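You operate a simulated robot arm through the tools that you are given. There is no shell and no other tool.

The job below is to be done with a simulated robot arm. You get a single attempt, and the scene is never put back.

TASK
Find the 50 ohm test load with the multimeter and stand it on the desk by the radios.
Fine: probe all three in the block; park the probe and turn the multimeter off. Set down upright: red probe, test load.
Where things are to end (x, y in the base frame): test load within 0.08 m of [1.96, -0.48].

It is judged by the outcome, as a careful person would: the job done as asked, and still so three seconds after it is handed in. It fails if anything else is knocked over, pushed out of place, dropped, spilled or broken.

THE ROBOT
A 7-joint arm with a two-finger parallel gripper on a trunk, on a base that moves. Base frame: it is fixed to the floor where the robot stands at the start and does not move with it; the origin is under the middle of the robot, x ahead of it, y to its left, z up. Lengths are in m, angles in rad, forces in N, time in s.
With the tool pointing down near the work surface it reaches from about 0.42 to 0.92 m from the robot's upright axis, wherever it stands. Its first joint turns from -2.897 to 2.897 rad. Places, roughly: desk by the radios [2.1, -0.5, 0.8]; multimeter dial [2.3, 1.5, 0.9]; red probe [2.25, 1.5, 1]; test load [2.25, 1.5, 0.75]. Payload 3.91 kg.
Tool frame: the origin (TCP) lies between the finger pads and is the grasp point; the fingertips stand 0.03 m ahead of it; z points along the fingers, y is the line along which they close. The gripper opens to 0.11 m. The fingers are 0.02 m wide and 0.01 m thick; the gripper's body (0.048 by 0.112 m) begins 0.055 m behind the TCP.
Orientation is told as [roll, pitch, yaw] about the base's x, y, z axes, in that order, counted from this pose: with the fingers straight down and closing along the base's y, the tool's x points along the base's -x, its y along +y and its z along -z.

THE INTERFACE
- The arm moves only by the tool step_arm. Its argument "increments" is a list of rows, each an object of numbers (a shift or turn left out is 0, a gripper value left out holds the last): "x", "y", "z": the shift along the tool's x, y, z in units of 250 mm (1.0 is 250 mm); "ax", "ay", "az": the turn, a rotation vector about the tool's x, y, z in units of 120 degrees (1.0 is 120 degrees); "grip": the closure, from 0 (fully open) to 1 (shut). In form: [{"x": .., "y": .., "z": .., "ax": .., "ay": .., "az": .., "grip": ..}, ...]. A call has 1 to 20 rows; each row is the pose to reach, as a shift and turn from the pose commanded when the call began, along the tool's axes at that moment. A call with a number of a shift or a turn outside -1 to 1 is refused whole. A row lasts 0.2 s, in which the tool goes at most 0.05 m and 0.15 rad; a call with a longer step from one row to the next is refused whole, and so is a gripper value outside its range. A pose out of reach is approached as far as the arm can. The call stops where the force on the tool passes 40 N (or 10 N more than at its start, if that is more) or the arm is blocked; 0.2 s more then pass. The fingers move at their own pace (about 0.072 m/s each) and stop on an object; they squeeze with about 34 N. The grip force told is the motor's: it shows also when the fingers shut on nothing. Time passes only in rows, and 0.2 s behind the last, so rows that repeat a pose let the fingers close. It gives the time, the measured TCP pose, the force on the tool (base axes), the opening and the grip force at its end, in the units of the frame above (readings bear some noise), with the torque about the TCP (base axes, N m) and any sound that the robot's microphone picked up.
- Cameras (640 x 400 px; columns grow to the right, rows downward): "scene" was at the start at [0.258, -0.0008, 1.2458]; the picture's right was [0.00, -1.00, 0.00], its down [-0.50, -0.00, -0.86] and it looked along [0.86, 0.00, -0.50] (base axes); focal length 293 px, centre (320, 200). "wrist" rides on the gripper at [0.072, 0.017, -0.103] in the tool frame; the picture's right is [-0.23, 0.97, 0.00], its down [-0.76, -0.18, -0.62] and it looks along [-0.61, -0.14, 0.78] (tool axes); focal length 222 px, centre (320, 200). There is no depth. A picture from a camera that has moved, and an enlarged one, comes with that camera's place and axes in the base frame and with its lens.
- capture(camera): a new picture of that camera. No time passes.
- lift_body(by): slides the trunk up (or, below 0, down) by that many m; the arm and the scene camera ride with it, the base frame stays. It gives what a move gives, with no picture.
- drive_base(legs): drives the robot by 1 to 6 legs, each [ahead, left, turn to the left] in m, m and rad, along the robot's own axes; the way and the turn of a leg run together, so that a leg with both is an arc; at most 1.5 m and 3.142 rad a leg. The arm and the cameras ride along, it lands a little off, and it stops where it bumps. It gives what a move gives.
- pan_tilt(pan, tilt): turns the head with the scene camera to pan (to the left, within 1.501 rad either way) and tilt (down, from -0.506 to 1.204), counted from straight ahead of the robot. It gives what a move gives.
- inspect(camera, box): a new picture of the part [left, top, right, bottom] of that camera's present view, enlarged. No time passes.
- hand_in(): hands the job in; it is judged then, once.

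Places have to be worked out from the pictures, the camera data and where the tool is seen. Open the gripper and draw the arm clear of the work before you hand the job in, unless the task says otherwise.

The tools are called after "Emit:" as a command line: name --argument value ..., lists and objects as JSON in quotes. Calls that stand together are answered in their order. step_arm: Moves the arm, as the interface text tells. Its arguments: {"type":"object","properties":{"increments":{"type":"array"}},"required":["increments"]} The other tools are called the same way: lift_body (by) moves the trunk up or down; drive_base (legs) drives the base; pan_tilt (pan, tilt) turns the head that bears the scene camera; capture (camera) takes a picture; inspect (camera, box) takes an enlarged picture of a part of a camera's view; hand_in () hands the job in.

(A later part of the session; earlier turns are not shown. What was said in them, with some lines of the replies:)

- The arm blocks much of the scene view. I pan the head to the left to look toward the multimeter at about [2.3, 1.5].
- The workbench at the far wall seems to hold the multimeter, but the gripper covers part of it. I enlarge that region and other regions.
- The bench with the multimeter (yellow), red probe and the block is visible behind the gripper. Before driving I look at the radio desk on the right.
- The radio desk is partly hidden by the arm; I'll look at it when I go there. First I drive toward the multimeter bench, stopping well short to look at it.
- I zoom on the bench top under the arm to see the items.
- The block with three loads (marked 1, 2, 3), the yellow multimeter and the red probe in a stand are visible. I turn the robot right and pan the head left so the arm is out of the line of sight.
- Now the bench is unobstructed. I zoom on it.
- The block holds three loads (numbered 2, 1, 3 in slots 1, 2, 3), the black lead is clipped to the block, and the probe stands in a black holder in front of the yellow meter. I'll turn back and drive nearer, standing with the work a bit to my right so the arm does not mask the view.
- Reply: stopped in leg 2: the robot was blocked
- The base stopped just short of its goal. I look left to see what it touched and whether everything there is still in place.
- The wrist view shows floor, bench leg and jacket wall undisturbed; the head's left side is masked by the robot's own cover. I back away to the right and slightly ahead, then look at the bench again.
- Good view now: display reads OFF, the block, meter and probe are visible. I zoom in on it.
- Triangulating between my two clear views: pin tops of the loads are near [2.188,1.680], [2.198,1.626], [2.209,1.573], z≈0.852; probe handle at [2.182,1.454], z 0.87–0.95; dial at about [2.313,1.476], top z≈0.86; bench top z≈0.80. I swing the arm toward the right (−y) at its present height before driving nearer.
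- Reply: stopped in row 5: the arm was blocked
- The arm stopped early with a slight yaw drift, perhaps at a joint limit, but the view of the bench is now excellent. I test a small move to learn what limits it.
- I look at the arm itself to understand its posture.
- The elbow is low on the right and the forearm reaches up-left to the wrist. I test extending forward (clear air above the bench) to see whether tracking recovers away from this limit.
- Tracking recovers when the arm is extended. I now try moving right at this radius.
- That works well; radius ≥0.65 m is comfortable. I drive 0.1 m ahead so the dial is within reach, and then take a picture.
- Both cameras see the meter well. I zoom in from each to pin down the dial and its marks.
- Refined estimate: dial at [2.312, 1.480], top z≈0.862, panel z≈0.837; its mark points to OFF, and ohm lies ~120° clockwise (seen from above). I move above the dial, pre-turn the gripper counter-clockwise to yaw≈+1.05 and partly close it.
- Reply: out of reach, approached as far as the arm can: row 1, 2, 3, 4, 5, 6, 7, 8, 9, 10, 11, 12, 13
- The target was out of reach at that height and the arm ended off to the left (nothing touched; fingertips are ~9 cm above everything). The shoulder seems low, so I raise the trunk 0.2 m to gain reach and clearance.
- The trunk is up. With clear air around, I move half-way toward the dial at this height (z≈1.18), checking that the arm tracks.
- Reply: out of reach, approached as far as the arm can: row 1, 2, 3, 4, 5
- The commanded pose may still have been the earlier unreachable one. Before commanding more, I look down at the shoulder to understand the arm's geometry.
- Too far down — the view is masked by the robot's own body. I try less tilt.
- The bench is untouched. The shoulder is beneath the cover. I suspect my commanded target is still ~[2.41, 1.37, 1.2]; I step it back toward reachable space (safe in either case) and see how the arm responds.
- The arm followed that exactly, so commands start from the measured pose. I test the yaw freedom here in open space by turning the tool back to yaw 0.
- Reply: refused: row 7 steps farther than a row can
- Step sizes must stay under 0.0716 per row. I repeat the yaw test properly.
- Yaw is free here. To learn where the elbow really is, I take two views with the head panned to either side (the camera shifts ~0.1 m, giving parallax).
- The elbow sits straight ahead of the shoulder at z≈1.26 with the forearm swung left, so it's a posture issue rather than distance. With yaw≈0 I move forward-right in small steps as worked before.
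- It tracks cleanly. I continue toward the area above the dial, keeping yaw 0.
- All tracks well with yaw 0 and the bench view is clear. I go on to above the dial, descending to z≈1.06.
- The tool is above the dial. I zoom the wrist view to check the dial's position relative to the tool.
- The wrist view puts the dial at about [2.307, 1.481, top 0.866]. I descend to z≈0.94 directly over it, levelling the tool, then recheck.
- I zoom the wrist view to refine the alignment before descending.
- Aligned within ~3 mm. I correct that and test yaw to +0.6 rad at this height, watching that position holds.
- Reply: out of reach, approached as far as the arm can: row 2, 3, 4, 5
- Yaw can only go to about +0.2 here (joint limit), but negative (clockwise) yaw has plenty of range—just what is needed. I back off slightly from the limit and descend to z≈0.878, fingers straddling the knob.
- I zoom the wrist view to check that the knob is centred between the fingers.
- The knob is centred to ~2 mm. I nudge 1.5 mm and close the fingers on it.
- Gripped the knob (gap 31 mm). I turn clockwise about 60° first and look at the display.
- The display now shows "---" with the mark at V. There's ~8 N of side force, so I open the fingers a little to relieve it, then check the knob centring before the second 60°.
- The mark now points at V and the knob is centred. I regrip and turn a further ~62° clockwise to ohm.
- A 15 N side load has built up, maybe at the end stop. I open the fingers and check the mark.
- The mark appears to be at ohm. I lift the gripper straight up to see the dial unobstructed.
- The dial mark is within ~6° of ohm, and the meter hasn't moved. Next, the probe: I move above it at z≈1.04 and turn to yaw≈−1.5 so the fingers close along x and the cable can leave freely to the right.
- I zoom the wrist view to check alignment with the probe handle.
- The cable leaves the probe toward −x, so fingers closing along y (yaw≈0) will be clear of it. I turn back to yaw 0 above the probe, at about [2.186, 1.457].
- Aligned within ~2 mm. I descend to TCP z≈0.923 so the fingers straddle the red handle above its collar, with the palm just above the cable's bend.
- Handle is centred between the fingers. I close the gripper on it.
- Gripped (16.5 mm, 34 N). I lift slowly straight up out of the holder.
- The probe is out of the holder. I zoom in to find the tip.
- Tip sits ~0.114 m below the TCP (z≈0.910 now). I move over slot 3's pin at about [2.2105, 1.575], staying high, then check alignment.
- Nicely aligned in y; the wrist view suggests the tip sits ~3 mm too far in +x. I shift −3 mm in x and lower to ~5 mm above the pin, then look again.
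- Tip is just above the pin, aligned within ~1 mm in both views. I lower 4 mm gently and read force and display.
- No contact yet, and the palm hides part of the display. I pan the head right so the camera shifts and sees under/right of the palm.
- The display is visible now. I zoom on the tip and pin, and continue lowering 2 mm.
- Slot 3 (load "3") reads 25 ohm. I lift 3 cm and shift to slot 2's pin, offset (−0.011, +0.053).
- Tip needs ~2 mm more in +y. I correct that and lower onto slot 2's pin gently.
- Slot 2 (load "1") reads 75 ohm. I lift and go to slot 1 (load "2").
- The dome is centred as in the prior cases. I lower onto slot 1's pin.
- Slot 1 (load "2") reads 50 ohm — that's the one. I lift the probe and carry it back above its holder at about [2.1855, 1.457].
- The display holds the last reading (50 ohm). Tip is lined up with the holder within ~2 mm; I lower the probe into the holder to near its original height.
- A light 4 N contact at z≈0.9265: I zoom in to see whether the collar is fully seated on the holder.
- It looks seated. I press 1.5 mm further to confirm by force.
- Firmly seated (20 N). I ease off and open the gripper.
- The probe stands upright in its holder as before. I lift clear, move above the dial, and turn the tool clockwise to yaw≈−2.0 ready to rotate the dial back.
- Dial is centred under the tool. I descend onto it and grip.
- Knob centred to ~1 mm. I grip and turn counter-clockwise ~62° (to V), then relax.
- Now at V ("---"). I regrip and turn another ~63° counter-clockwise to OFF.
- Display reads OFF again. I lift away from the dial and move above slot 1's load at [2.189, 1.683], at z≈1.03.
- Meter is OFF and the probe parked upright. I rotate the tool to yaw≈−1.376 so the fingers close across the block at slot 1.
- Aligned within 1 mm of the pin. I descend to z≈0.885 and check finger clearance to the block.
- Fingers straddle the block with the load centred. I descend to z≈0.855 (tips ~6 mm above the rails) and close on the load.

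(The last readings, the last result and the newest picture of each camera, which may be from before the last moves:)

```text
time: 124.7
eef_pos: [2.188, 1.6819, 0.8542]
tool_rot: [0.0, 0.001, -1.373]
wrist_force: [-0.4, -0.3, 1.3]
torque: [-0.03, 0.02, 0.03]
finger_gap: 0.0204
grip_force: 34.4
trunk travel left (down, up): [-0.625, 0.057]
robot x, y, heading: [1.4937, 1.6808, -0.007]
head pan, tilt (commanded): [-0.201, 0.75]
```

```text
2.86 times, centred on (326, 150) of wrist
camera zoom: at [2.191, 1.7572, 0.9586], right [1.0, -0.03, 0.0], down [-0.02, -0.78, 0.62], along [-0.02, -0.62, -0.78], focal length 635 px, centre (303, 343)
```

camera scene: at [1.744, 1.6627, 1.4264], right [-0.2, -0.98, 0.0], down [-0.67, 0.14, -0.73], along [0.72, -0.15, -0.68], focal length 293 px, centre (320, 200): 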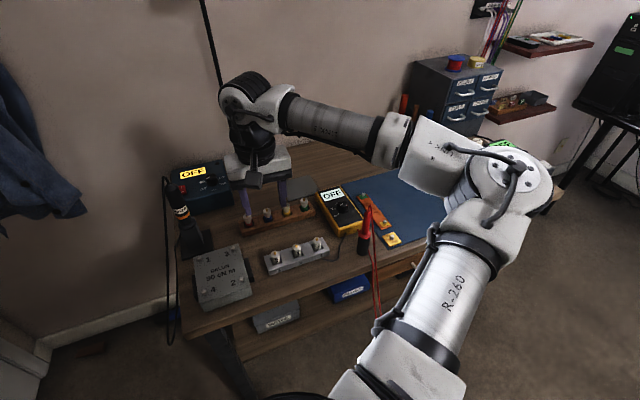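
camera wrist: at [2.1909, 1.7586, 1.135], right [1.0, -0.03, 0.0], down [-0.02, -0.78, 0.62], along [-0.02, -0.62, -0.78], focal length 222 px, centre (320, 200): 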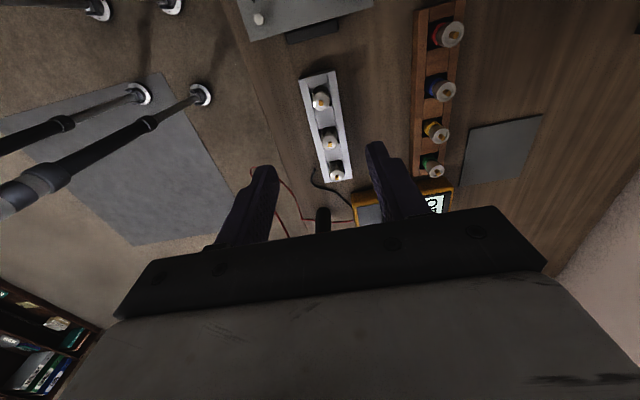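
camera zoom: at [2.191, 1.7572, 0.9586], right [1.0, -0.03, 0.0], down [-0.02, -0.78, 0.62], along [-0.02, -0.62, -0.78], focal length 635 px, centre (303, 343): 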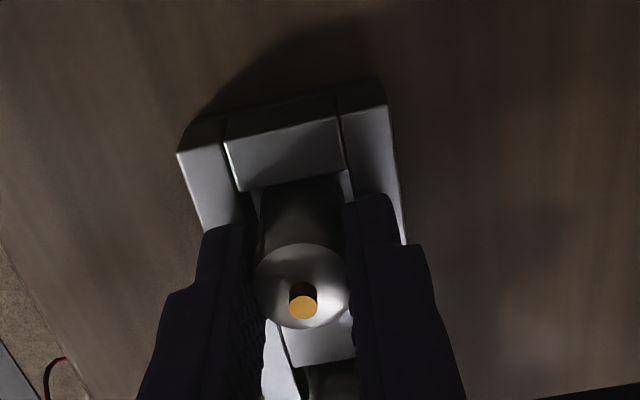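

Gripped the load (20 mm). I lift slowly straight up.

Emit:
step_arm --increments '[{"z": -0.03}, {"z": -0.06}, {"z": -0.1}, {"z": -0.16}, {"z": -0.22}, {"z": -0.3}, {"z": -0.4}, {"z": -0.5}, {"z": -0.6}, {"z": -0.6}]'

Emit:
capture --camera "scene"

Emit:
inspect --camera "scene" --box '[220, 140, 340, 280]'

Emit:
inspect --camera "wrist" --box '[230, 80, 422, 220]'

```text
time: 126.9
eef_pos: [2.1881, 1.6821, 1.0032]
tool_rot: [-0.003, 0.0, -1.373]
wrist_force: [-0.6, -1.0, -0.3]
torque: [-0.06, -0.02, -0.02]
finger_gap: 0.0202
grip_force: 34.3
trunk travel left (down, up): [-0.625, 0.057]
robot x, y, heading: [1.4934, 1.6808, -0.006]
head pan, tilt (commanded): [-0.201, 0.75]
```

```text
taken
camera scene: at [1.7442, 1.6628, 1.4264], right [-0.2, -0.98, 0.0], down [-0.67, 0.14, -0.73], along [0.72, -0.15, -0.68], focal length 293 px, centre (320, 200)
```

scene: 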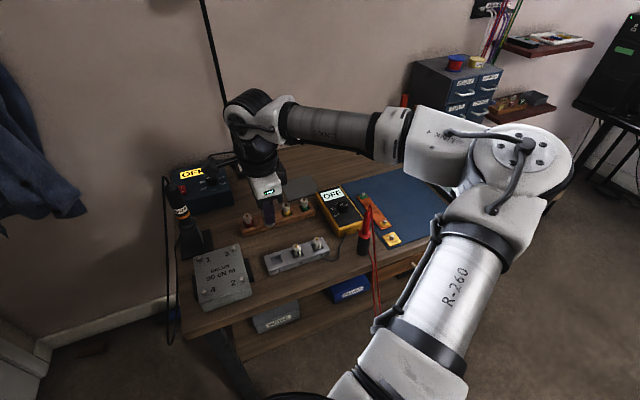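

```text
2.86 times, centred on (280, 210) of scene
camera zoom: at [1.7442, 1.6628, 1.4264], right [-0.2, -0.98, 0.0], down [-0.67, 0.14, -0.73], along [0.72, -0.15, -0.68], focal length 837 px, centre (434, 171)
```

zoom: 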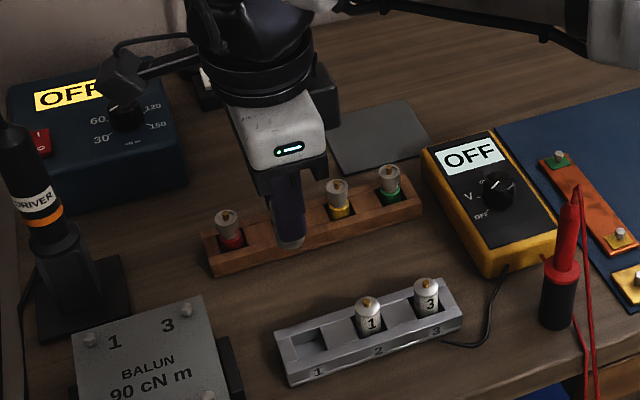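

```text
2.86 times, centred on (326, 150) of wrist
camera zoom: at [2.191, 1.7577, 1.1083], right [1.0, -0.03, 0.0], down [-0.02, -0.78, 0.62], along [-0.02, -0.62, -0.78], focal length 635 px, centre (303, 343)
```

zoom: 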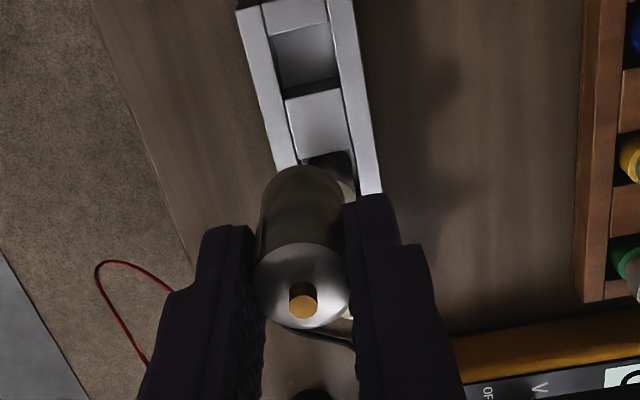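

The load is in hand (its base ~0.05 m below the TCP); slot 1 is empty, others undisturbed. I back away from the bench, turn right toward the radio desk and then look at the way.

Emit:
drive_base --legs '[[-0.4, 0.0, 0.0], [0.0, 0.0, -1.0]]'

Emit:
pan_tilt --pan 0.2 --tilt 0.55

Emit:
capture --camera "scene"

Emit:
capture --camera "wrist"

```text
time: 132.1
eef_pos: [1.4669, 1.0965, 1.004]
tool_rot: [-0.002, 0.002, -2.386]
wrist_force: [-0.9, -0.4, -0.6]
torque: [0.03, 0.04, 0.03]
finger_gap: 0.0203
grip_force: 33.9
trunk travel left (down, up): [-0.625, 0.057]
robot x, y, heading: [1.0962, 1.6825, -1.015]
head pan, tilt (commanded): [-0.201, 0.75]
```

```text
time: 132.9
eef_pos: [1.4663, 1.0955, 1.003]
tool_rot: [-0.001, 0.002, -2.385]
wrist_force: [0.0, -0.1, -0.8]
torque: [0.0, -0.01, -0.01]
finger_gap: 0.0202
grip_force: 33.7
trunk travel left (down, up): [-0.625, 0.057]
robot x, y, heading: [1.0955, 1.6839, -1.018]
head pan, tilt (commanded): [0.201, 0.55]
```

```text
taken
camera scene: at [1.2453, 1.4727, 1.4437], right [-0.73, -0.68, 0.0], down [-0.36, 0.38, -0.85], along [0.58, -0.62, -0.52], focal length 293 px, centre (320, 200)
```

scene: 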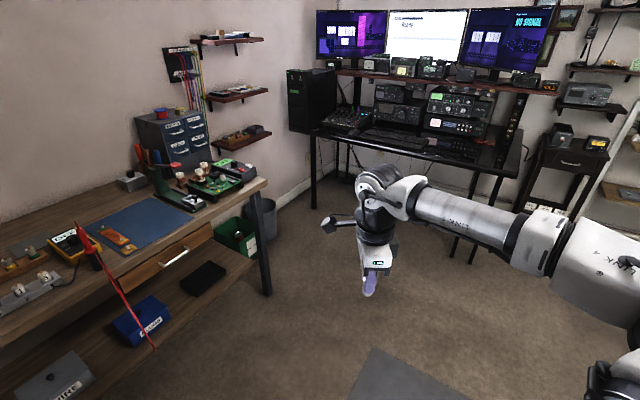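

```text
taken
camera wrist: at [1.53, 1.1344, 1.1081], right [0.5, -0.86, 0.0], down [-0.67, -0.4, 0.62], along [-0.54, -0.31, -0.78], focal length 222 px, centre (320, 200)
```

wrist: 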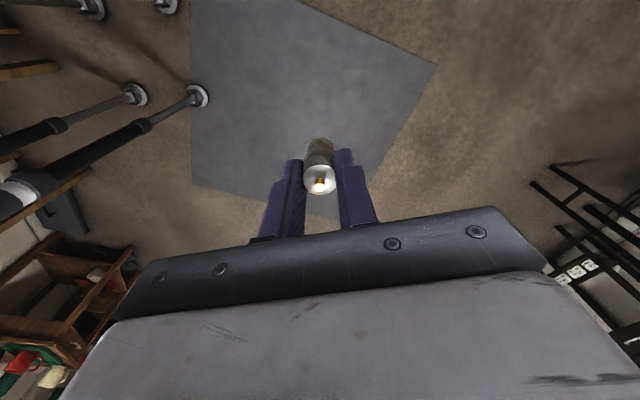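

The way is clear. I zoom on the radio desk around the target spot (which projects to about (440, 136)).

Emit:
inspect --camera "scene" --box '[300, 60, 540, 210]'

Emit:
inspect --camera "scene" --box '[390, 100, 510, 175]'

```text
2.67 times, centred on (420, 135) of scene
camera zoom: at [1.2453, 1.4727, 1.4437], right [-0.73, -0.68, 0.0], down [-0.36, 0.38, -0.85], along [0.58, -0.62, -0.52], focal length 781 px, centre (53, 373)
```

zoom: 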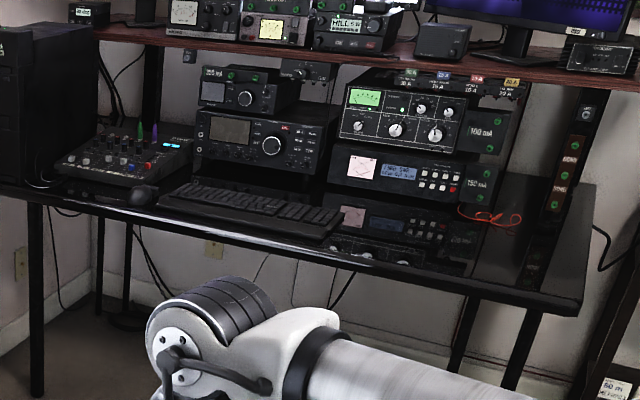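

```text
5.33 times, centred on (450, 138) of scene
camera zoom: at [1.2453, 1.4727, 1.4437], right [-0.73, -0.68, 0.0], down [-0.36, 0.38, -0.85], along [0.58, -0.62, -0.52], focal length 1562 px, centre (-373, 533)
```

zoom: 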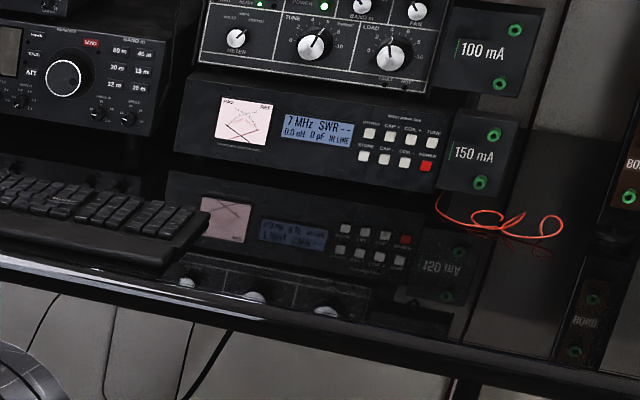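

The free spot is right of the keyboard, in front of the SWR unit. I drive closer (stopping short of the desk) and turn a little more right, then look again.

Emit:
drive_base --legs '[[1.1, -0.05, 0.0], [0.0, 0.0, -0.25]]'

Emit:
pan_tilt --pan -0.1 --tilt 0.55

Emit:
capture --camera "scene"

```text
time: 139.4
eef_pos: [1.862, 0.0666, 1.0055]
tool_rot: [-0.002, 0.001, -2.621]
wrist_force: [0.3, 0.7, -0.6]
torque: [0.02, -0.04, 0.0]
finger_gap: 0.0203
grip_force: 33.3
trunk travel left (down, up): [-0.625, 0.057]
robot x, y, heading: [1.6427, 0.7221, -1.25]
head pan, tilt (commanded): [0.201, 0.55]
```

```text
time: 140.2
eef_pos: [1.8619, 0.0675, 1.0039]
tool_rot: [-0.003, 0.0, -2.619]
wrist_force: [-1.0, 0.4, -1.3]
torque: [-0.01, 0.02, 0.02]
finger_gap: 0.0204
grip_force: 34.3
trunk travel left (down, up): [-0.625, 0.057]
robot x, y, heading: [1.6432, 0.7251, -1.255]
head pan, tilt (commanded): [-0.099, 0.55]
```

```text
taken
camera scene: at [1.7098, 0.4746, 1.4438], right [-0.98, -0.22, 0.0], down [-0.11, 0.51, -0.85], along [0.19, -0.83, -0.52], focal length 293 px, centre (320, 200)
```

scene: 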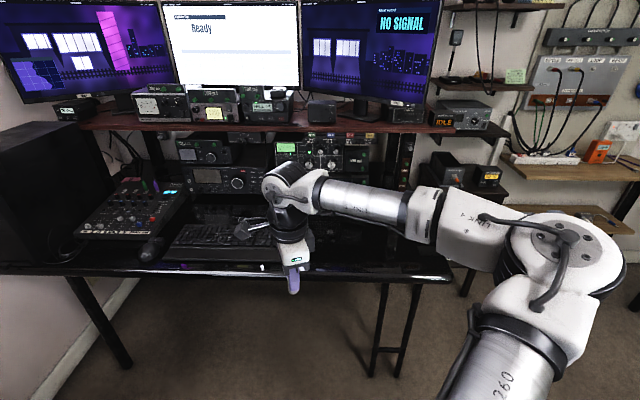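

I zoom on the desk around the target (it projects near (310, 216), partly behind the wrist).

Emit:
inspect --camera "scene" --box '[150, 140, 470, 300]'

Emit:
inspect --camera "scene" --box '[250, 150, 410, 290]'

```text
2.00 times, centred on (310, 220) of scene
camera zoom: at [1.7098, 0.4746, 1.4438], right [-0.98, -0.22, 0.0], down [-0.11, 0.51, -0.85], along [0.19, -0.83, -0.52], focal length 586 px, centre (340, 160)
```

zoom: 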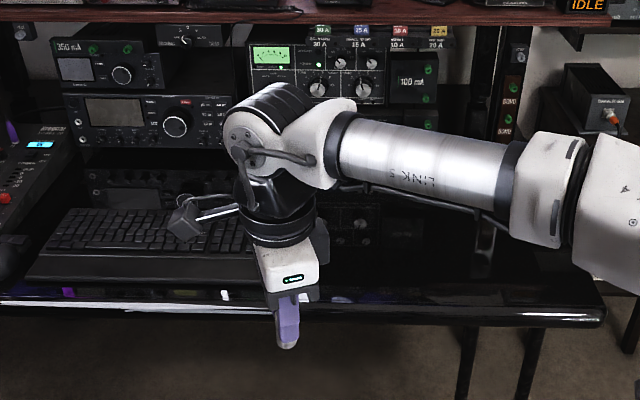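

```text
2.86 times, centred on (330, 220) of scene
camera zoom: at [1.7098, 0.4746, 1.4438], right [-0.98, -0.22, 0.0], down [-0.11, 0.51, -0.85], along [0.19, -0.83, -0.52], focal length 837 px, centre (291, 143)
```

zoom: 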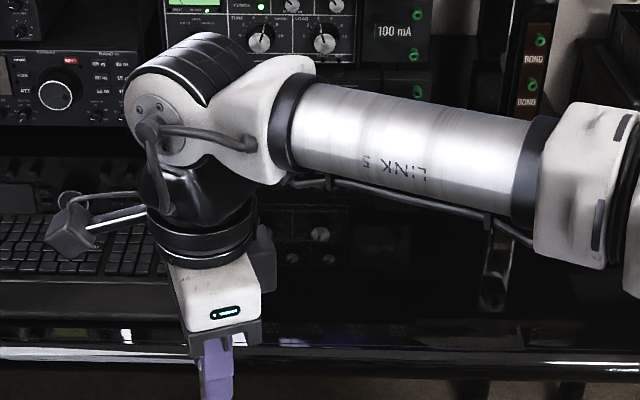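

The arm hides the target. I swing the tool 0.2 m to the robot's left in free air and look again.

Emit:
step_arm --increments '[{"x": 0.18, "y": 0.037}, {"x": 0.36, "y": 0.075}, {"x": 0.54, "y": 0.112}, {"x": 0.72, "y": 0.15}, {"x": 0.86, "y": 0.18}, {"x": 0.86, "y": 0.18}]'

Emit:
capture --camera "scene"

Emit:
inspect --camera "scene" --box '[190, 140, 460, 300]'

```text
time: 141.7
eef_pos: [2.0694, 0.1382, 1.0043]
tool_rot: [-0.002, 0.001, -2.618]
wrist_force: [0.8, 0.4, -0.9]
torque: [0.01, 0.0, 0.0]
finger_gap: 0.0206
grip_force: 33.8
trunk travel left (down, up): [-0.625, 0.057]
robot x, y, heading: [1.6368, 0.7253, -1.257]
head pan, tilt (commanded): [-0.099, 0.55]
```

```text
taken
camera scene: at [1.7094, 0.4746, 1.4438], right [-0.98, -0.22, 0.0], down [-0.11, 0.51, -0.85], along [0.18, -0.83, -0.52], focal length 293 px, centre (320, 200)
```

scene: 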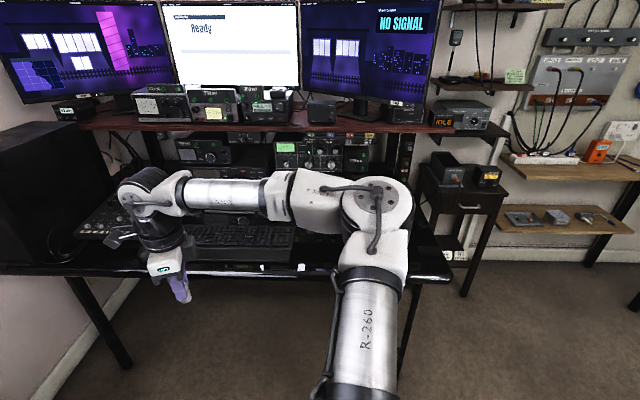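

```text
2.37 times, centred on (325, 220) of scene
camera zoom: at [1.7094, 0.4746, 1.4438], right [-0.98, -0.22, 0.0], down [-0.11, 0.51, -0.85], along [0.18, -0.83, -0.52], focal length 694 px, centre (308, 153)
```

zoom: 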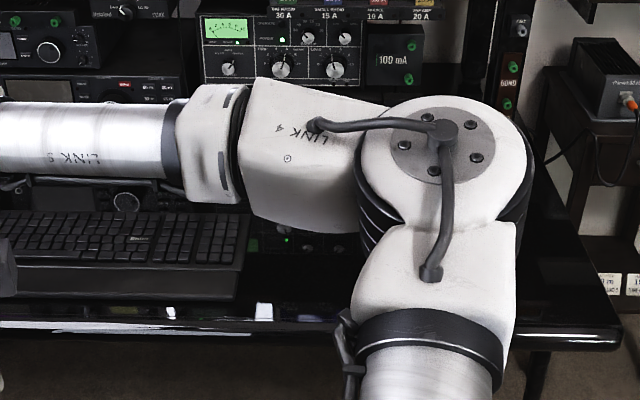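

The elbow now hides it from here. At the bench the best view was with the tool to the right, so I swing the tool back right in two calls to the robot's right side.

Emit:
step_arm --increments '[{"x": -0.18, "y": -0.037}, {"x": -0.36, "y": -0.075}, {"x": -0.54, "y": -0.112}, {"x": -0.72, "y": -0.15}, {"x": -0.9, "y": -0.187}, {"x": -0.9, "y": -0.187}]'

Emit:
step_arm --increments '[{"x": -0.18, "y": -0.037}, {"x": -0.36, "y": -0.075}, {"x": -0.54, "y": -0.112}, {"x": -0.72, "y": -0.15}, {"x": -0.8, "y": -0.166}, {"x": -0.8, "y": -0.166}]'

Emit:
pan_tilt --pan 0.05 --tilt 0.55

Emit:
capture --camera "scene"

```text
time: 143.1
eef_pos: [1.8527, 0.0668, 1.0042]
tool_rot: [-0.002, 0.001, -2.621]
wrist_force: [-0.1, 0.0, 0.0]
torque: [0.0, 0.01, 0.02]
finger_gap: 0.0202
grip_force: 34.1
trunk travel left (down, up): [-0.625, 0.057]
robot x, y, heading: [1.6397, 0.7255, -1.252]
head pan, tilt (commanded): [-0.099, 0.55]
```

```text
time: 144.4
eef_pos: [1.6595, 0.0016, 1.005]
tool_rot: [-0.004, -0.001, -2.621]
wrist_force: [0.5, 0.1, -1.5]
torque: [0.01, 0.01, -0.01]
finger_gap: 0.0202
grip_force: 34.6
trunk travel left (down, up): [-0.625, 0.057]
robot x, y, heading: [1.6396, 0.7265, -1.251]
head pan, tilt (commanded): [-0.099, 0.55]
```

```text
time: 145.2
eef_pos: [1.6596, 0.0005, 1.005]
tool_rot: [-0.001, 0.001, -2.619]
wrist_force: [0.0, -0.5, 0.4]
torque: [0.01, 0.0, -0.02]
finger_gap: 0.0201
grip_force: 33.4
trunk travel left (down, up): [-0.625, 0.057]
robot x, y, heading: [1.6373, 0.7244, -1.251]
head pan, tilt (commanded): [0.051, 0.55]
```

```text
taken
camera scene: at [1.7226, 0.4785, 1.4438], right [-0.93, -0.36, 0.0], down [-0.19, 0.49, -0.85], along [0.31, -0.8, -0.52], focal length 293 px, centre (320, 200)
```

scene: 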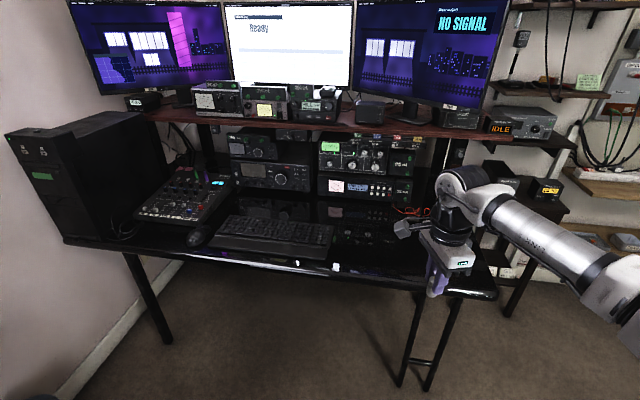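

Now the desk is clearly visible. I zoom on the area right of the keyboard.

Emit:
inspect --camera "scene" --box '[210, 120, 450, 290]'

Emit:
inspect --camera "scene" --box '[300, 170, 420, 280]'

```text
2.35 times, centred on (330, 205) of scene
camera zoom: at [1.7226, 0.4785, 1.4438], right [-0.93, -0.36, 0.0], down [-0.19, 0.49, -0.85], along [0.31, -0.8, -0.52], focal length 689 px, centre (296, 188)
```

zoom: 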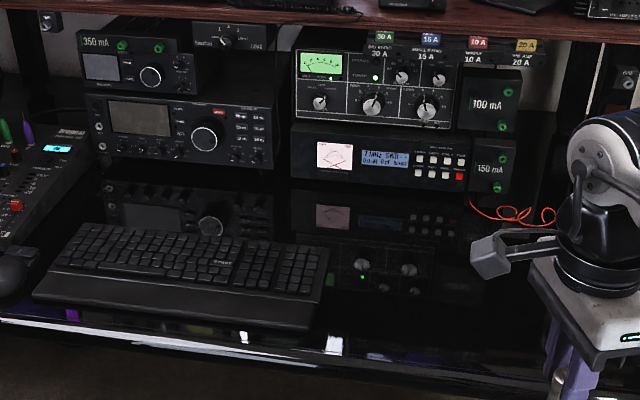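

```text
3.64 times, centred on (360, 225) of scene
camera zoom: at [1.7226, 0.4785, 1.4438], right [-0.93, -0.36, 0.0], down [-0.19, 0.49, -0.85], along [0.31, -0.8, -0.52], focal length 1065 px, centre (174, 109)
```

zoom: 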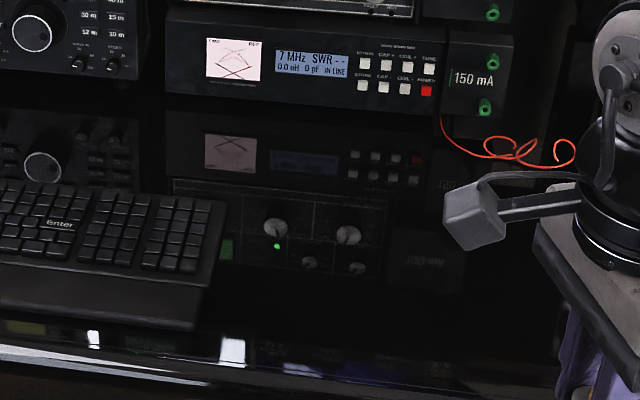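

Desk top is at z≈0.755; the SWR unit's front is near y≈−0.59, shelf edge ≈ y −0.58 at z≈1.08, keyboard's right end at about x 1.97–2.0. A clear spot at [1.945, −0.435] is well within tolerance. I drive nearer, keeping the load high.

Emit:
drive_base --legs '[[0.25, 0.13, 0.0], [0.17, 0.0, 0.0]]'

Emit:
pan_tilt --pan -0.1 --tilt 0.75

Emit:
capture --camera "scene"

Emit:
capture --camera "wrist"

```text
time: 148.2
eef_pos: [1.9201, -0.3571, 1.0047]
tool_rot: [-0.002, 0.002, -2.615]
wrist_force: [0.2, -1.2, -1.3]
torque: [-0.02, -0.03, 0.01]
finger_gap: 0.0204
grip_force: 33.9
trunk travel left (down, up): [-0.625, 0.057]
robot x, y, heading: [1.896, 0.3718, -1.251]
head pan, tilt (commanded): [0.051, 0.55]
```

```text
time: 148.9
eef_pos: [1.9202, -0.3559, 1.0058]
tool_rot: [-0.001, 0.0, -2.616]
wrist_force: [-0.5, -0.5, -1.4]
torque: [-0.01, -0.02, 0.0]
finger_gap: 0.0203
grip_force: 34.2
trunk travel left (down, up): [-0.625, 0.057]
robot x, y, heading: [1.8951, 0.3688, -1.246]
head pan, tilt (commanded): [-0.099, 0.75]
```

```text
taken
camera scene: at [1.9657, 0.1241, 1.4264], right [-0.97, -0.22, 0.0], down [-0.15, 0.66, -0.73], along [0.16, -0.71, -0.68], focal length 293 px, centre (320, 200)
```

scene: 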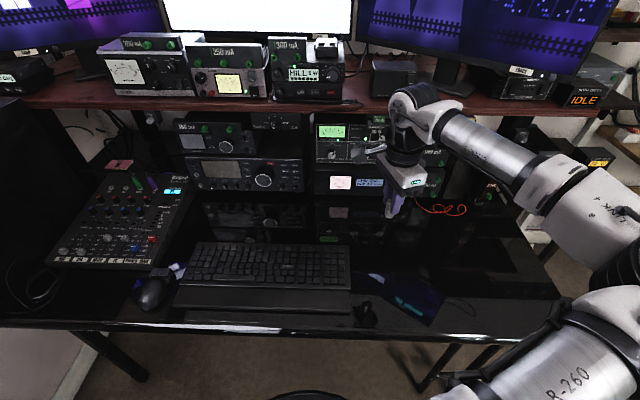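

```text
taken
camera wrist: at [1.9899, -0.3336, 1.1093], right [0.29, -0.96, 0.0], down [-0.75, -0.23, 0.62], along [-0.6, -0.18, -0.78], focal length 222 px, centre (320, 200)
```

wrist: 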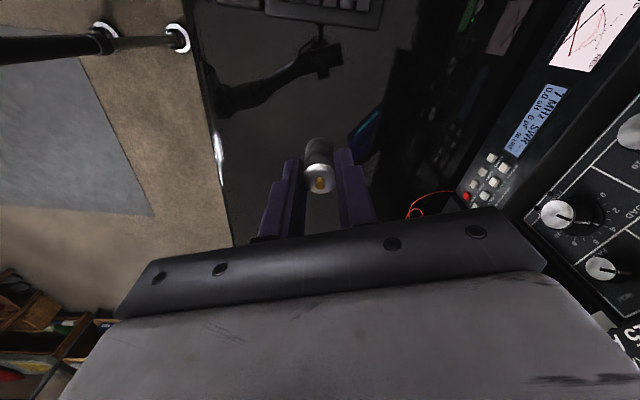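

I zoom in on the gripper and target region from both cameras.

Emit:
inspect --camera "scene" --box '[300, 100, 480, 310]'

Emit:
inspect --camera "wrist" --box '[220, 20, 470, 230]'

```text
1.90 times, centred on (390, 205) of scene
camera zoom: at [1.9657, 0.1241, 1.4264], right [-0.97, -0.22, 0.0], down [-0.15, 0.66, -0.73], along [0.16, -0.71, -0.68], focal length 558 px, centre (187, 190)
```

zoom: 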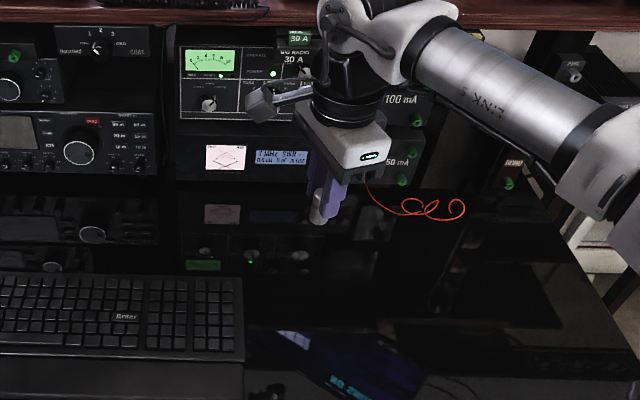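

```text
1.90 times, centred on (345, 125) of wrist
camera zoom: at [1.9899, -0.3336, 1.1093], right [0.29, -0.96, 0.0], down [-0.75, -0.23, 0.62], along [-0.6, -0.18, -0.78], focal length 423 px, centre (272, 343)
```

zoom: 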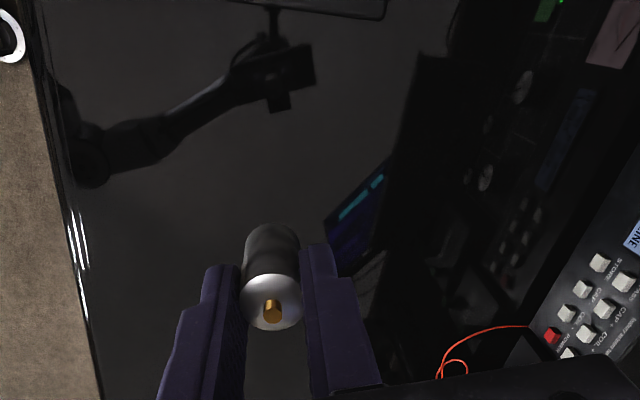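

The spot is clear. I descend to z≈0.87 here first (right of the keyboard), then will move forward under the shelf height to the spot.

Emit:
step_arm --increments '[{"z": 0.14}, {"z": 0.28}, {"z": 0.42}, {"z": 0.54}, {"z": 0.54}]'

Emit:
inspect --camera "scene" --box '[280, 100, 480, 310]'

Emit:
inspect --camera "wrist" --box '[220, 20, 470, 230]'

```text
time: 150.1
eef_pos: [1.9199, -0.3542, 0.8701]
tool_rot: [-0.001, 0.0, -2.615]
wrist_force: [0.6, -0.2, -0.3]
torque: [-0.01, 0.01, 0.01]
finger_gap: 0.0203
grip_force: 33.6
trunk travel left (down, up): [-0.625, 0.057]
robot x, y, heading: [1.8945, 0.3674, -1.249]
head pan, tilt (commanded): [-0.099, 0.75]
```

```text
1.90 times, centred on (380, 205) of scene
camera zoom: at [1.9657, 0.1242, 1.4264], right [-0.97, -0.22, 0.0], down [-0.15, 0.66, -0.73], along [0.16, -0.71, -0.68], focal length 558 px, centre (206, 190)
```

zoom: 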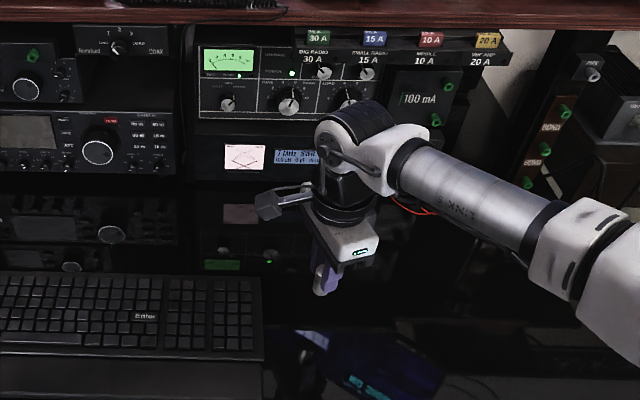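

```text
1.90 times, centred on (345, 125) of wrist
camera zoom: at [1.9905, -0.3321, 0.9736], right [0.29, -0.96, 0.0], down [-0.75, -0.23, 0.62], along [-0.6, -0.18, -0.78], focal length 423 px, centre (272, 343)
```

zoom: 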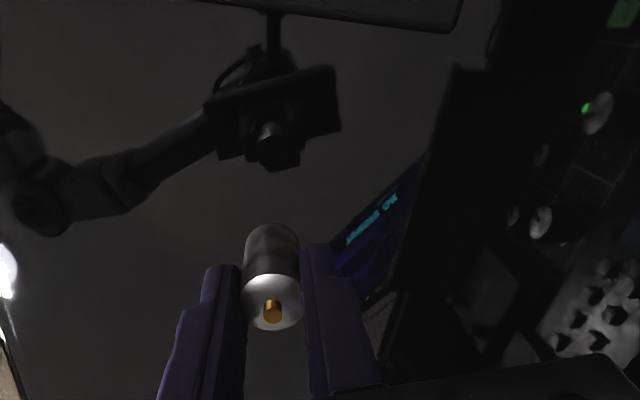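

Clear of the keyboard. I move forward ~8.5 cm to above [1.938, −0.44], lowering slightly to z≈0.835.

Emit:
step_arm --increments '[{"x": -0.035, "y": 0.11}, {"x": -0.07, "y": 0.22, "z": 0.04}, {"x": -0.105, "y": 0.33, "z": 0.09}, {"x": -0.105, "y": 0.338, "z": 0.14}, {"x": -0.105, "y": 0.338, "z": 0.14}]'

Emit:
inspect --camera "scene" --box '[280, 100, 480, 310]'

Emit:
inspect --camera "wrist" --box '[220, 20, 470, 230]'

```text
time: 151.3
eef_pos: [1.9399, -0.4408, 0.8336]
tool_rot: [-0.001, 0.0, -2.614]
wrist_force: [1.3, -0.7, -0.7]
torque: [-0.03, 0.02, -0.01]
finger_gap: 0.0203
grip_force: 34.4
trunk travel left (down, up): [-0.625, 0.057]
robot x, y, heading: [1.8908, 0.3688, -1.247]
head pan, tilt (commanded): [-0.099, 0.75]
```

```text
1.90 times, centred on (380, 205) of scene
camera zoom: at [1.9657, 0.1241, 1.4264], right [-0.97, -0.22, 0.0], down [-0.15, 0.67, -0.73], along [0.16, -0.71, -0.68], focal length 558 px, centre (206, 190)
```

zoom: 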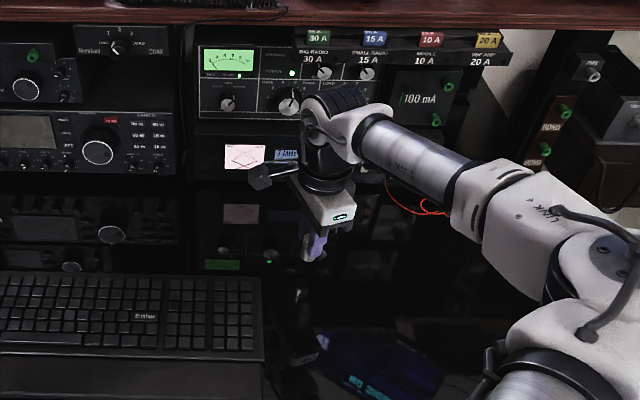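

```text
1.90 times, centred on (345, 125) of wrist
camera zoom: at [2.0108, -0.4178, 0.9381], right [0.29, -0.96, 0.0], down [-0.75, -0.23, 0.62], along [-0.6, -0.18, -0.78], focal length 423 px, centre (272, 343)
```

zoom: 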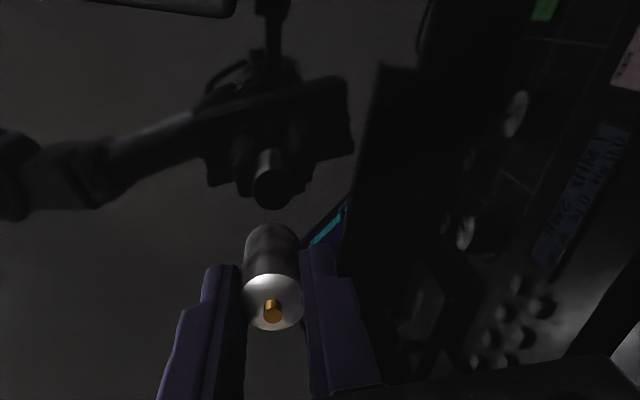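

The load's reflection in the desk shows a small remaining gap (~2–3 cm). I lower 1.8 cm and recheck.

Emit:
step_arm --increments '[{"z": 0.024}, {"z": 0.048}, {"z": 0.072}, {"z": 0.072}]'

Emit:
inspect --camera "wrist" --box '[260, 60, 400, 200]'

Emit:
inspect --camera "scene" --box '[350, 170, 440, 250]'

```text
time: 152.3
eef_pos: [1.939, -0.4417, 0.817]
tool_rot: [-0.003, 0.0, -2.616]
wrist_force: [-0.5, 0.6, -0.1]
torque: [0.01, -0.02, 0.03]
finger_gap: 0.0204
grip_force: 33.5
trunk travel left (down, up): [-0.625, 0.057]
robot x, y, heading: [1.8969, 0.3683, -1.251]
head pan, tilt (commanded): [-0.099, 0.75]
```

```text
2.86 times, centred on (330, 130) of wrist
camera zoom: at [2.0097, -0.4192, 0.9208], right [0.29, -0.96, 0.0], down [-0.75, -0.23, 0.62], along [-0.6, -0.18, -0.78], focal length 635 px, centre (291, 400)
```

zoom: 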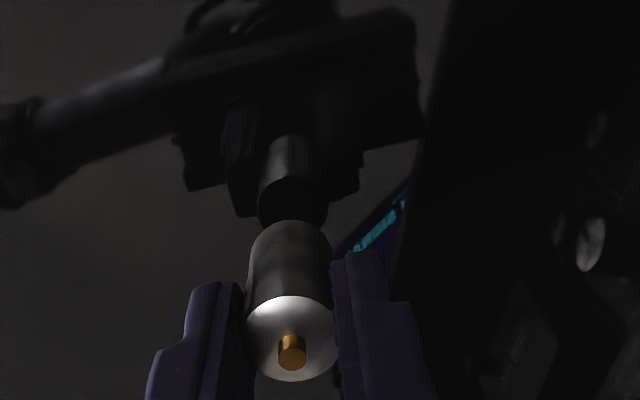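

```text
5.00 times, centred on (395, 210) of scene
camera zoom: at [1.9657, 0.1242, 1.4264], right [-0.97, -0.22, 0.0], down [-0.15, 0.67, -0.73], along [0.16, -0.71, -0.68], focal length 1465 px, centre (-55, 150)
```

zoom: 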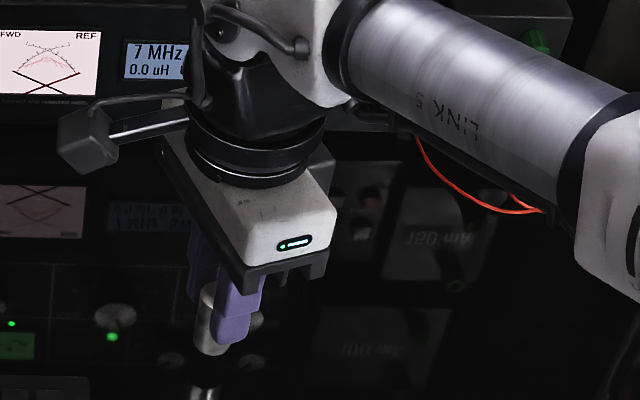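

The reflection indicates ~1.8 cm left to the desk. I lower 1.4 cm, then approach in fine steps watching the force.

Emit:
step_arm --increments '[{"z": 0.02}, {"z": 0.04}, {"z": 0.056}, {"z": 0.056}]'

Emit:
inspect --camera "wrist" --box '[260, 60, 400, 200]'

Emit:
inspect --camera "scene" --box '[350, 170, 440, 250]'

```text
time: 153.3
eef_pos: [1.9381, -0.4411, 0.8033]
tool_rot: [-0.002, 0.001, -2.613]
wrist_force: [-0.9, 0.2, -0.9]
torque: [-0.01, -0.01, -0.03]
finger_gap: 0.0205
grip_force: 34.3
trunk travel left (down, up): [-0.625, 0.057]
robot x, y, heading: [1.8982, 0.3672, -1.248]
head pan, tilt (commanded): [-0.099, 0.75]
```

```text
2.86 times, centred on (330, 130) of wrist
camera zoom: at [2.0095, -0.4196, 0.9072], right [0.29, -0.96, 0.0], down [-0.75, -0.23, 0.62], along [-0.6, -0.18, -0.78], focal length 635 px, centre (291, 400)
```

zoom: 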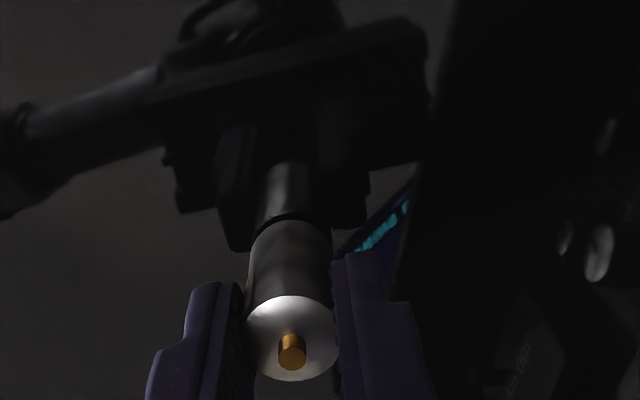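

```text
5.00 times, centred on (395, 210) of scene
camera zoom: at [1.9657, 0.1242, 1.4264], right [-0.97, -0.22, 0.0], down [-0.15, 0.67, -0.73], along [0.16, -0.71, -0.68], focal length 1465 px, centre (-55, 150)
```

zoom: 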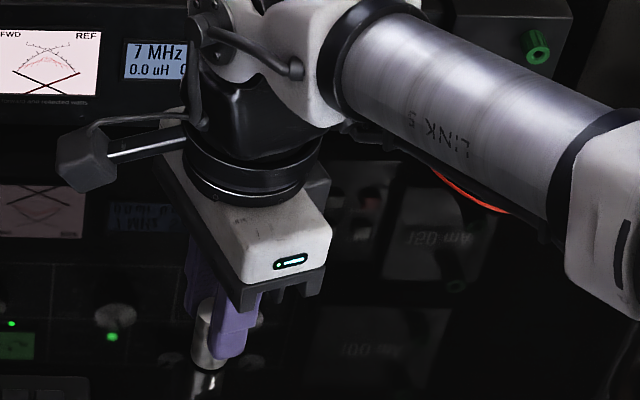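

Almost touching. I lower in ~1 mm steps until contact force appears.

Emit:
step_arm --increments '[{"z": 0.004}, {"z": 0.008}, {"z": 0.008}]'

Emit:
step_arm --increments '[{"z": 0.003}, {"z": 0.006}, {"z": 0.006}]'

```text
time: 154.1
eef_pos: [1.9392, -0.4413, 0.8027]
tool_rot: [-0.001, 0.0, -2.614]
wrist_force: [0.2, 0.0, -0.4]
torque: [0.0, -0.01, 0.01]
finger_gap: 0.0203
grip_force: 34.3
trunk travel left (down, up): [-0.625, 0.057]
robot x, y, heading: [1.8966, 0.3636, -1.251]
head pan, tilt (commanded): [-0.099, 0.75]
```

```text
time: 154.9
eef_pos: [1.9393, -0.4407, 0.8007]
tool_rot: [-0.001, -0.001, -2.613]
wrist_force: [-0.5, 0.6, 6.5]
torque: [-0.01, 0.03, 0.01]
finger_gap: 0.0205
grip_force: 34.1
trunk travel left (down, up): [-0.625, 0.057]
robot x, y, heading: [1.8947, 0.3657, -1.247]
head pan, tilt (commanded): [-0.099, 0.75]
```

Contact at 6.5 N: the load rests on the desk. I open the fingers gradually.

Emit:
step_arm --increments '[{"grip": 0.79}, {"grip": 0.76}, {"grip": 0.7}, {"grip": 0.6}, {"grip": 0.5}, {"grip": 0.45}, {"grip": 0.45}]'

Emit:
inspect --camera "wrist" --box '[230, 60, 430, 220]'

Emit:
inspect --camera "scene" --box '[350, 170, 440, 250]'

```text
time: 156.5
eef_pos: [1.9394, -0.4423, 0.7994]
tool_rot: [-0.001, 0.0, -2.614]
wrist_force: [0.0, 0.1, -0.3]
torque: [0.02, 0.01, -0.02]
finger_gap: 0.0604
grip_force: 0.1
trunk travel left (down, up): [-0.625, 0.057]
robot x, y, heading: [1.8931, 0.3673, -1.248]
head pan, tilt (commanded): [-0.099, 0.75]
```

```text
2.50 times, centred on (330, 140) of wrist
camera zoom: at [2.0096, -0.4193, 0.9041], right [0.29, -0.96, 0.0], down [-0.75, -0.23, 0.62], along [-0.6, -0.18, -0.78], focal length 555 px, centre (295, 350)
```

zoom: 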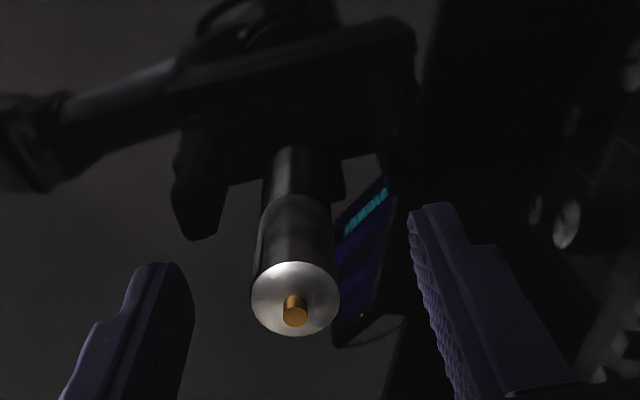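

```text
5.00 times, centred on (395, 210) of scene
camera zoom: at [1.9657, 0.1242, 1.4264], right [-0.97, -0.22, 0.0], down [-0.15, 0.67, -0.73], along [0.16, -0.71, -0.68], focal length 1465 px, centre (-55, 150)
```

zoom: 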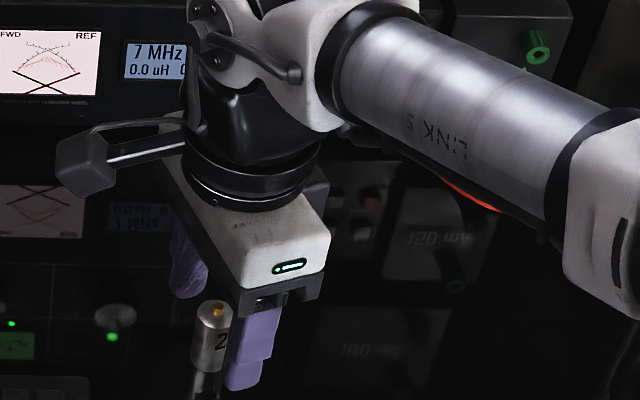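

The load (number 2) stands upright on its own. I raise the gripper straight up 8 cm, then draw back.

Emit:
step_arm --increments '[{"z": -0.06}, {"z": -0.14}, {"z": -0.24}, {"z": -0.34}, {"z": -0.34}]'

Emit:
step_arm --increments '[{"y": -0.12}, {"y": -0.26}, {"y": -0.4}, {"y": -0.5}, {"y": -0.5, "z": -0.15}, {"y": -0.5, "z": -0.3}, {"y": -0.5, "z": -0.3}]'

Emit:
capture --camera "scene"

Emit:
inspect --camera "scene" --box '[330, 170, 450, 270]'

```text
time: 157.7
eef_pos: [1.9398, -0.4406, 0.886]
tool_rot: [-0.002, 0.0, -2.613]
wrist_force: [-0.1, -0.1, -0.8]
torque: [0.02, -0.01, 0.01]
finger_gap: 0.0607
grip_force: 0.1
trunk travel left (down, up): [-0.625, 0.057]
robot x, y, heading: [1.8961, 0.368, -1.25]
head pan, tilt (commanded): [-0.099, 0.75]
```

```text
time: 159.3
eef_pos: [1.8778, -0.3322, 0.96]
tool_rot: [-0.001, -0.001, -2.614]
wrist_force: [0.4, -0.8, -0.2]
torque: [-0.01, -0.02, 0.02]
finger_gap: 0.0604
grip_force: 0.2
trunk travel left (down, up): [-0.625, 0.057]
robot x, y, heading: [1.8975, 0.3681, -1.246]
head pan, tilt (commanded): [-0.099, 0.75]
```

```text
taken
camera scene: at [1.9657, 0.124, 1.4264], right [-0.97, -0.22, 0.0], down [-0.15, 0.67, -0.73], along [0.16, -0.71, -0.68], focal length 293 px, centre (320, 200)
```

scene: 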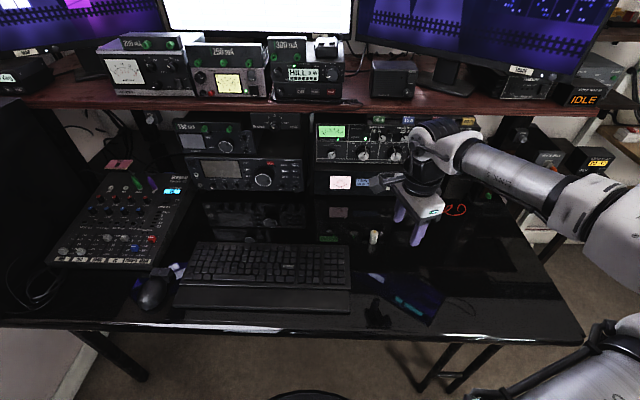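

```text
4.00 times, centred on (390, 220) of scene
camera zoom: at [1.9657, 0.124, 1.4264], right [-0.97, -0.22, 0.0], down [-0.15, 0.67, -0.73], along [0.16, -0.71, -0.68], focal length 1172 px, centre (40, 120)
```

zoom: 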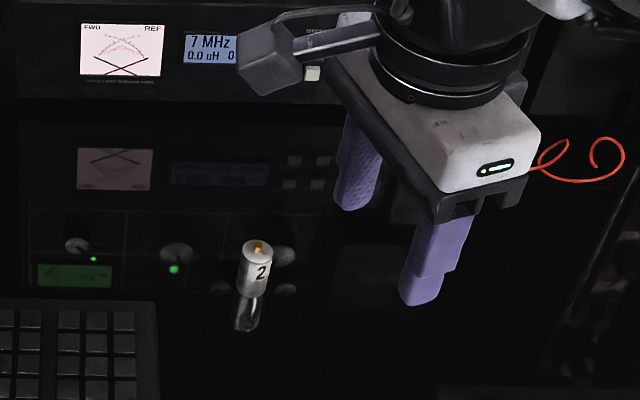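

The load stands upright at about [1.937, −0.438], ~5 cm from the nominal point. I drive back from the desk and open the gripper fully, then do a last check.

Emit:
drive_base --legs '[[-0.35, 0.0, 0.0]]'

Emit:
step_arm --increments '[{"grip": 0.3}, {"grip": 0.0}, {"grip": 0.0}, {"grip": 0.0}]'

Emit:
pan_tilt --pan 0.1 --tilt 0.6

Emit:
capture --camera "scene"

Emit:
inspect --camera "scene" --box '[240, 120, 420, 240]'

```text
time: 161.6
eef_pos: [1.7712, -0.0068, 0.9611]
tool_rot: [-0.003, 0.0, -2.609]
wrist_force: [0.8, -0.5, 0.9]
torque: [0.0, -0.04, 0.0]
finger_gap: 0.0603
grip_force: 0.0
trunk travel left (down, up): [-0.625, 0.057]
robot x, y, heading: [1.7875, 0.6941, -1.246]
head pan, tilt (commanded): [-0.099, 0.75]
```

```text
time: 162.6
eef_pos: [1.7711, -0.0062, 0.9612]
tool_rot: [-0.001, -0.001, -2.611]
wrist_force: [0.0, -0.4, 0.4]
torque: [-0.03, -0.01, 0.0]
finger_gap: 0.11
grip_force: 0.1
trunk travel left (down, up): [-0.625, 0.057]
robot x, y, heading: [1.7876, 0.6939, -1.246]
head pan, tilt (commanded): [-0.099, 0.75]
```

```text
time: 163.3
eef_pos: [1.7722, -0.0066, 0.9592]
tool_rot: [-0.002, 0.001, -2.609]
wrist_force: [0.0, 0.2, 0.3]
torque: [-0.03, 0.02, 0.01]
finger_gap: 0.11
grip_force: 0.1
trunk travel left (down, up): [-0.625, 0.057]
robot x, y, heading: [1.7862, 0.694, -1.243]
head pan, tilt (commanded): [0.099, 0.6]
```

```text
taken
camera scene: at [1.8744, 0.4511, 1.4392], right [-0.91, -0.41, 0.0], down [-0.23, 0.51, -0.82], along [0.34, -0.75, -0.57], focal length 293 px, centre (320, 200)
```

scene: 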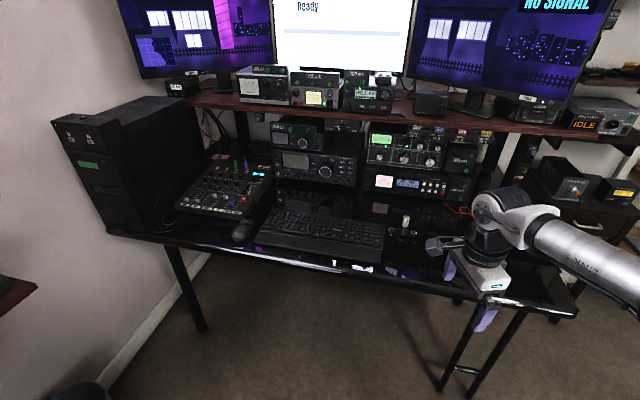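

```text
3.33 times, centred on (330, 180) of scene
camera zoom: at [1.8744, 0.4511, 1.4392], right [-0.91, -0.41, 0.0], down [-0.23, 0.51, -0.82], along [0.34, -0.75, -0.57], focal length 976 px, centre (287, 267)
```

zoom: 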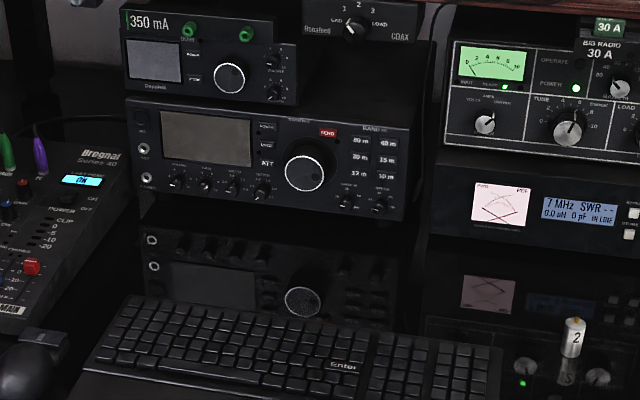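

Everything looks right: the 50 ohm load stands upright by the radios, the desk items are undisturbed, the meter showed OFF with the probe parked upright when I left it, and the gripper is open and clear. I hand the job in.

Emit:
hand_in

```text
The job is handed in.
```

The 50 ohm test load is load "2", which was in slot 1 of the block. It now stands upright on the desk by the radios, at about [1.937, −0.438]. That is about 5 cm from the requested point, inside the 0.08 m limit.

- **Readings:** I probed all three loads. Slot 1 (load "2") read 50 ohm, slot 2 (load "1") read 75 ohm and slot 3 (load "3") read 25 ohm.
- **Multimeter and probe:** The dial is turned back and the display showed OFF. The red probe is parked upright in its holder. I last saw both clearly just after lifting the load, and did not zoom in on the bench again before handing in.
- **One bump:** On the way in, the base was stopped by something on its left, probably the shoe cabinet. I moved away at once. My later views showed nothing disturbed, but I could not see the cabinet itself.

The gripper is open and the arm is clear of the desk.
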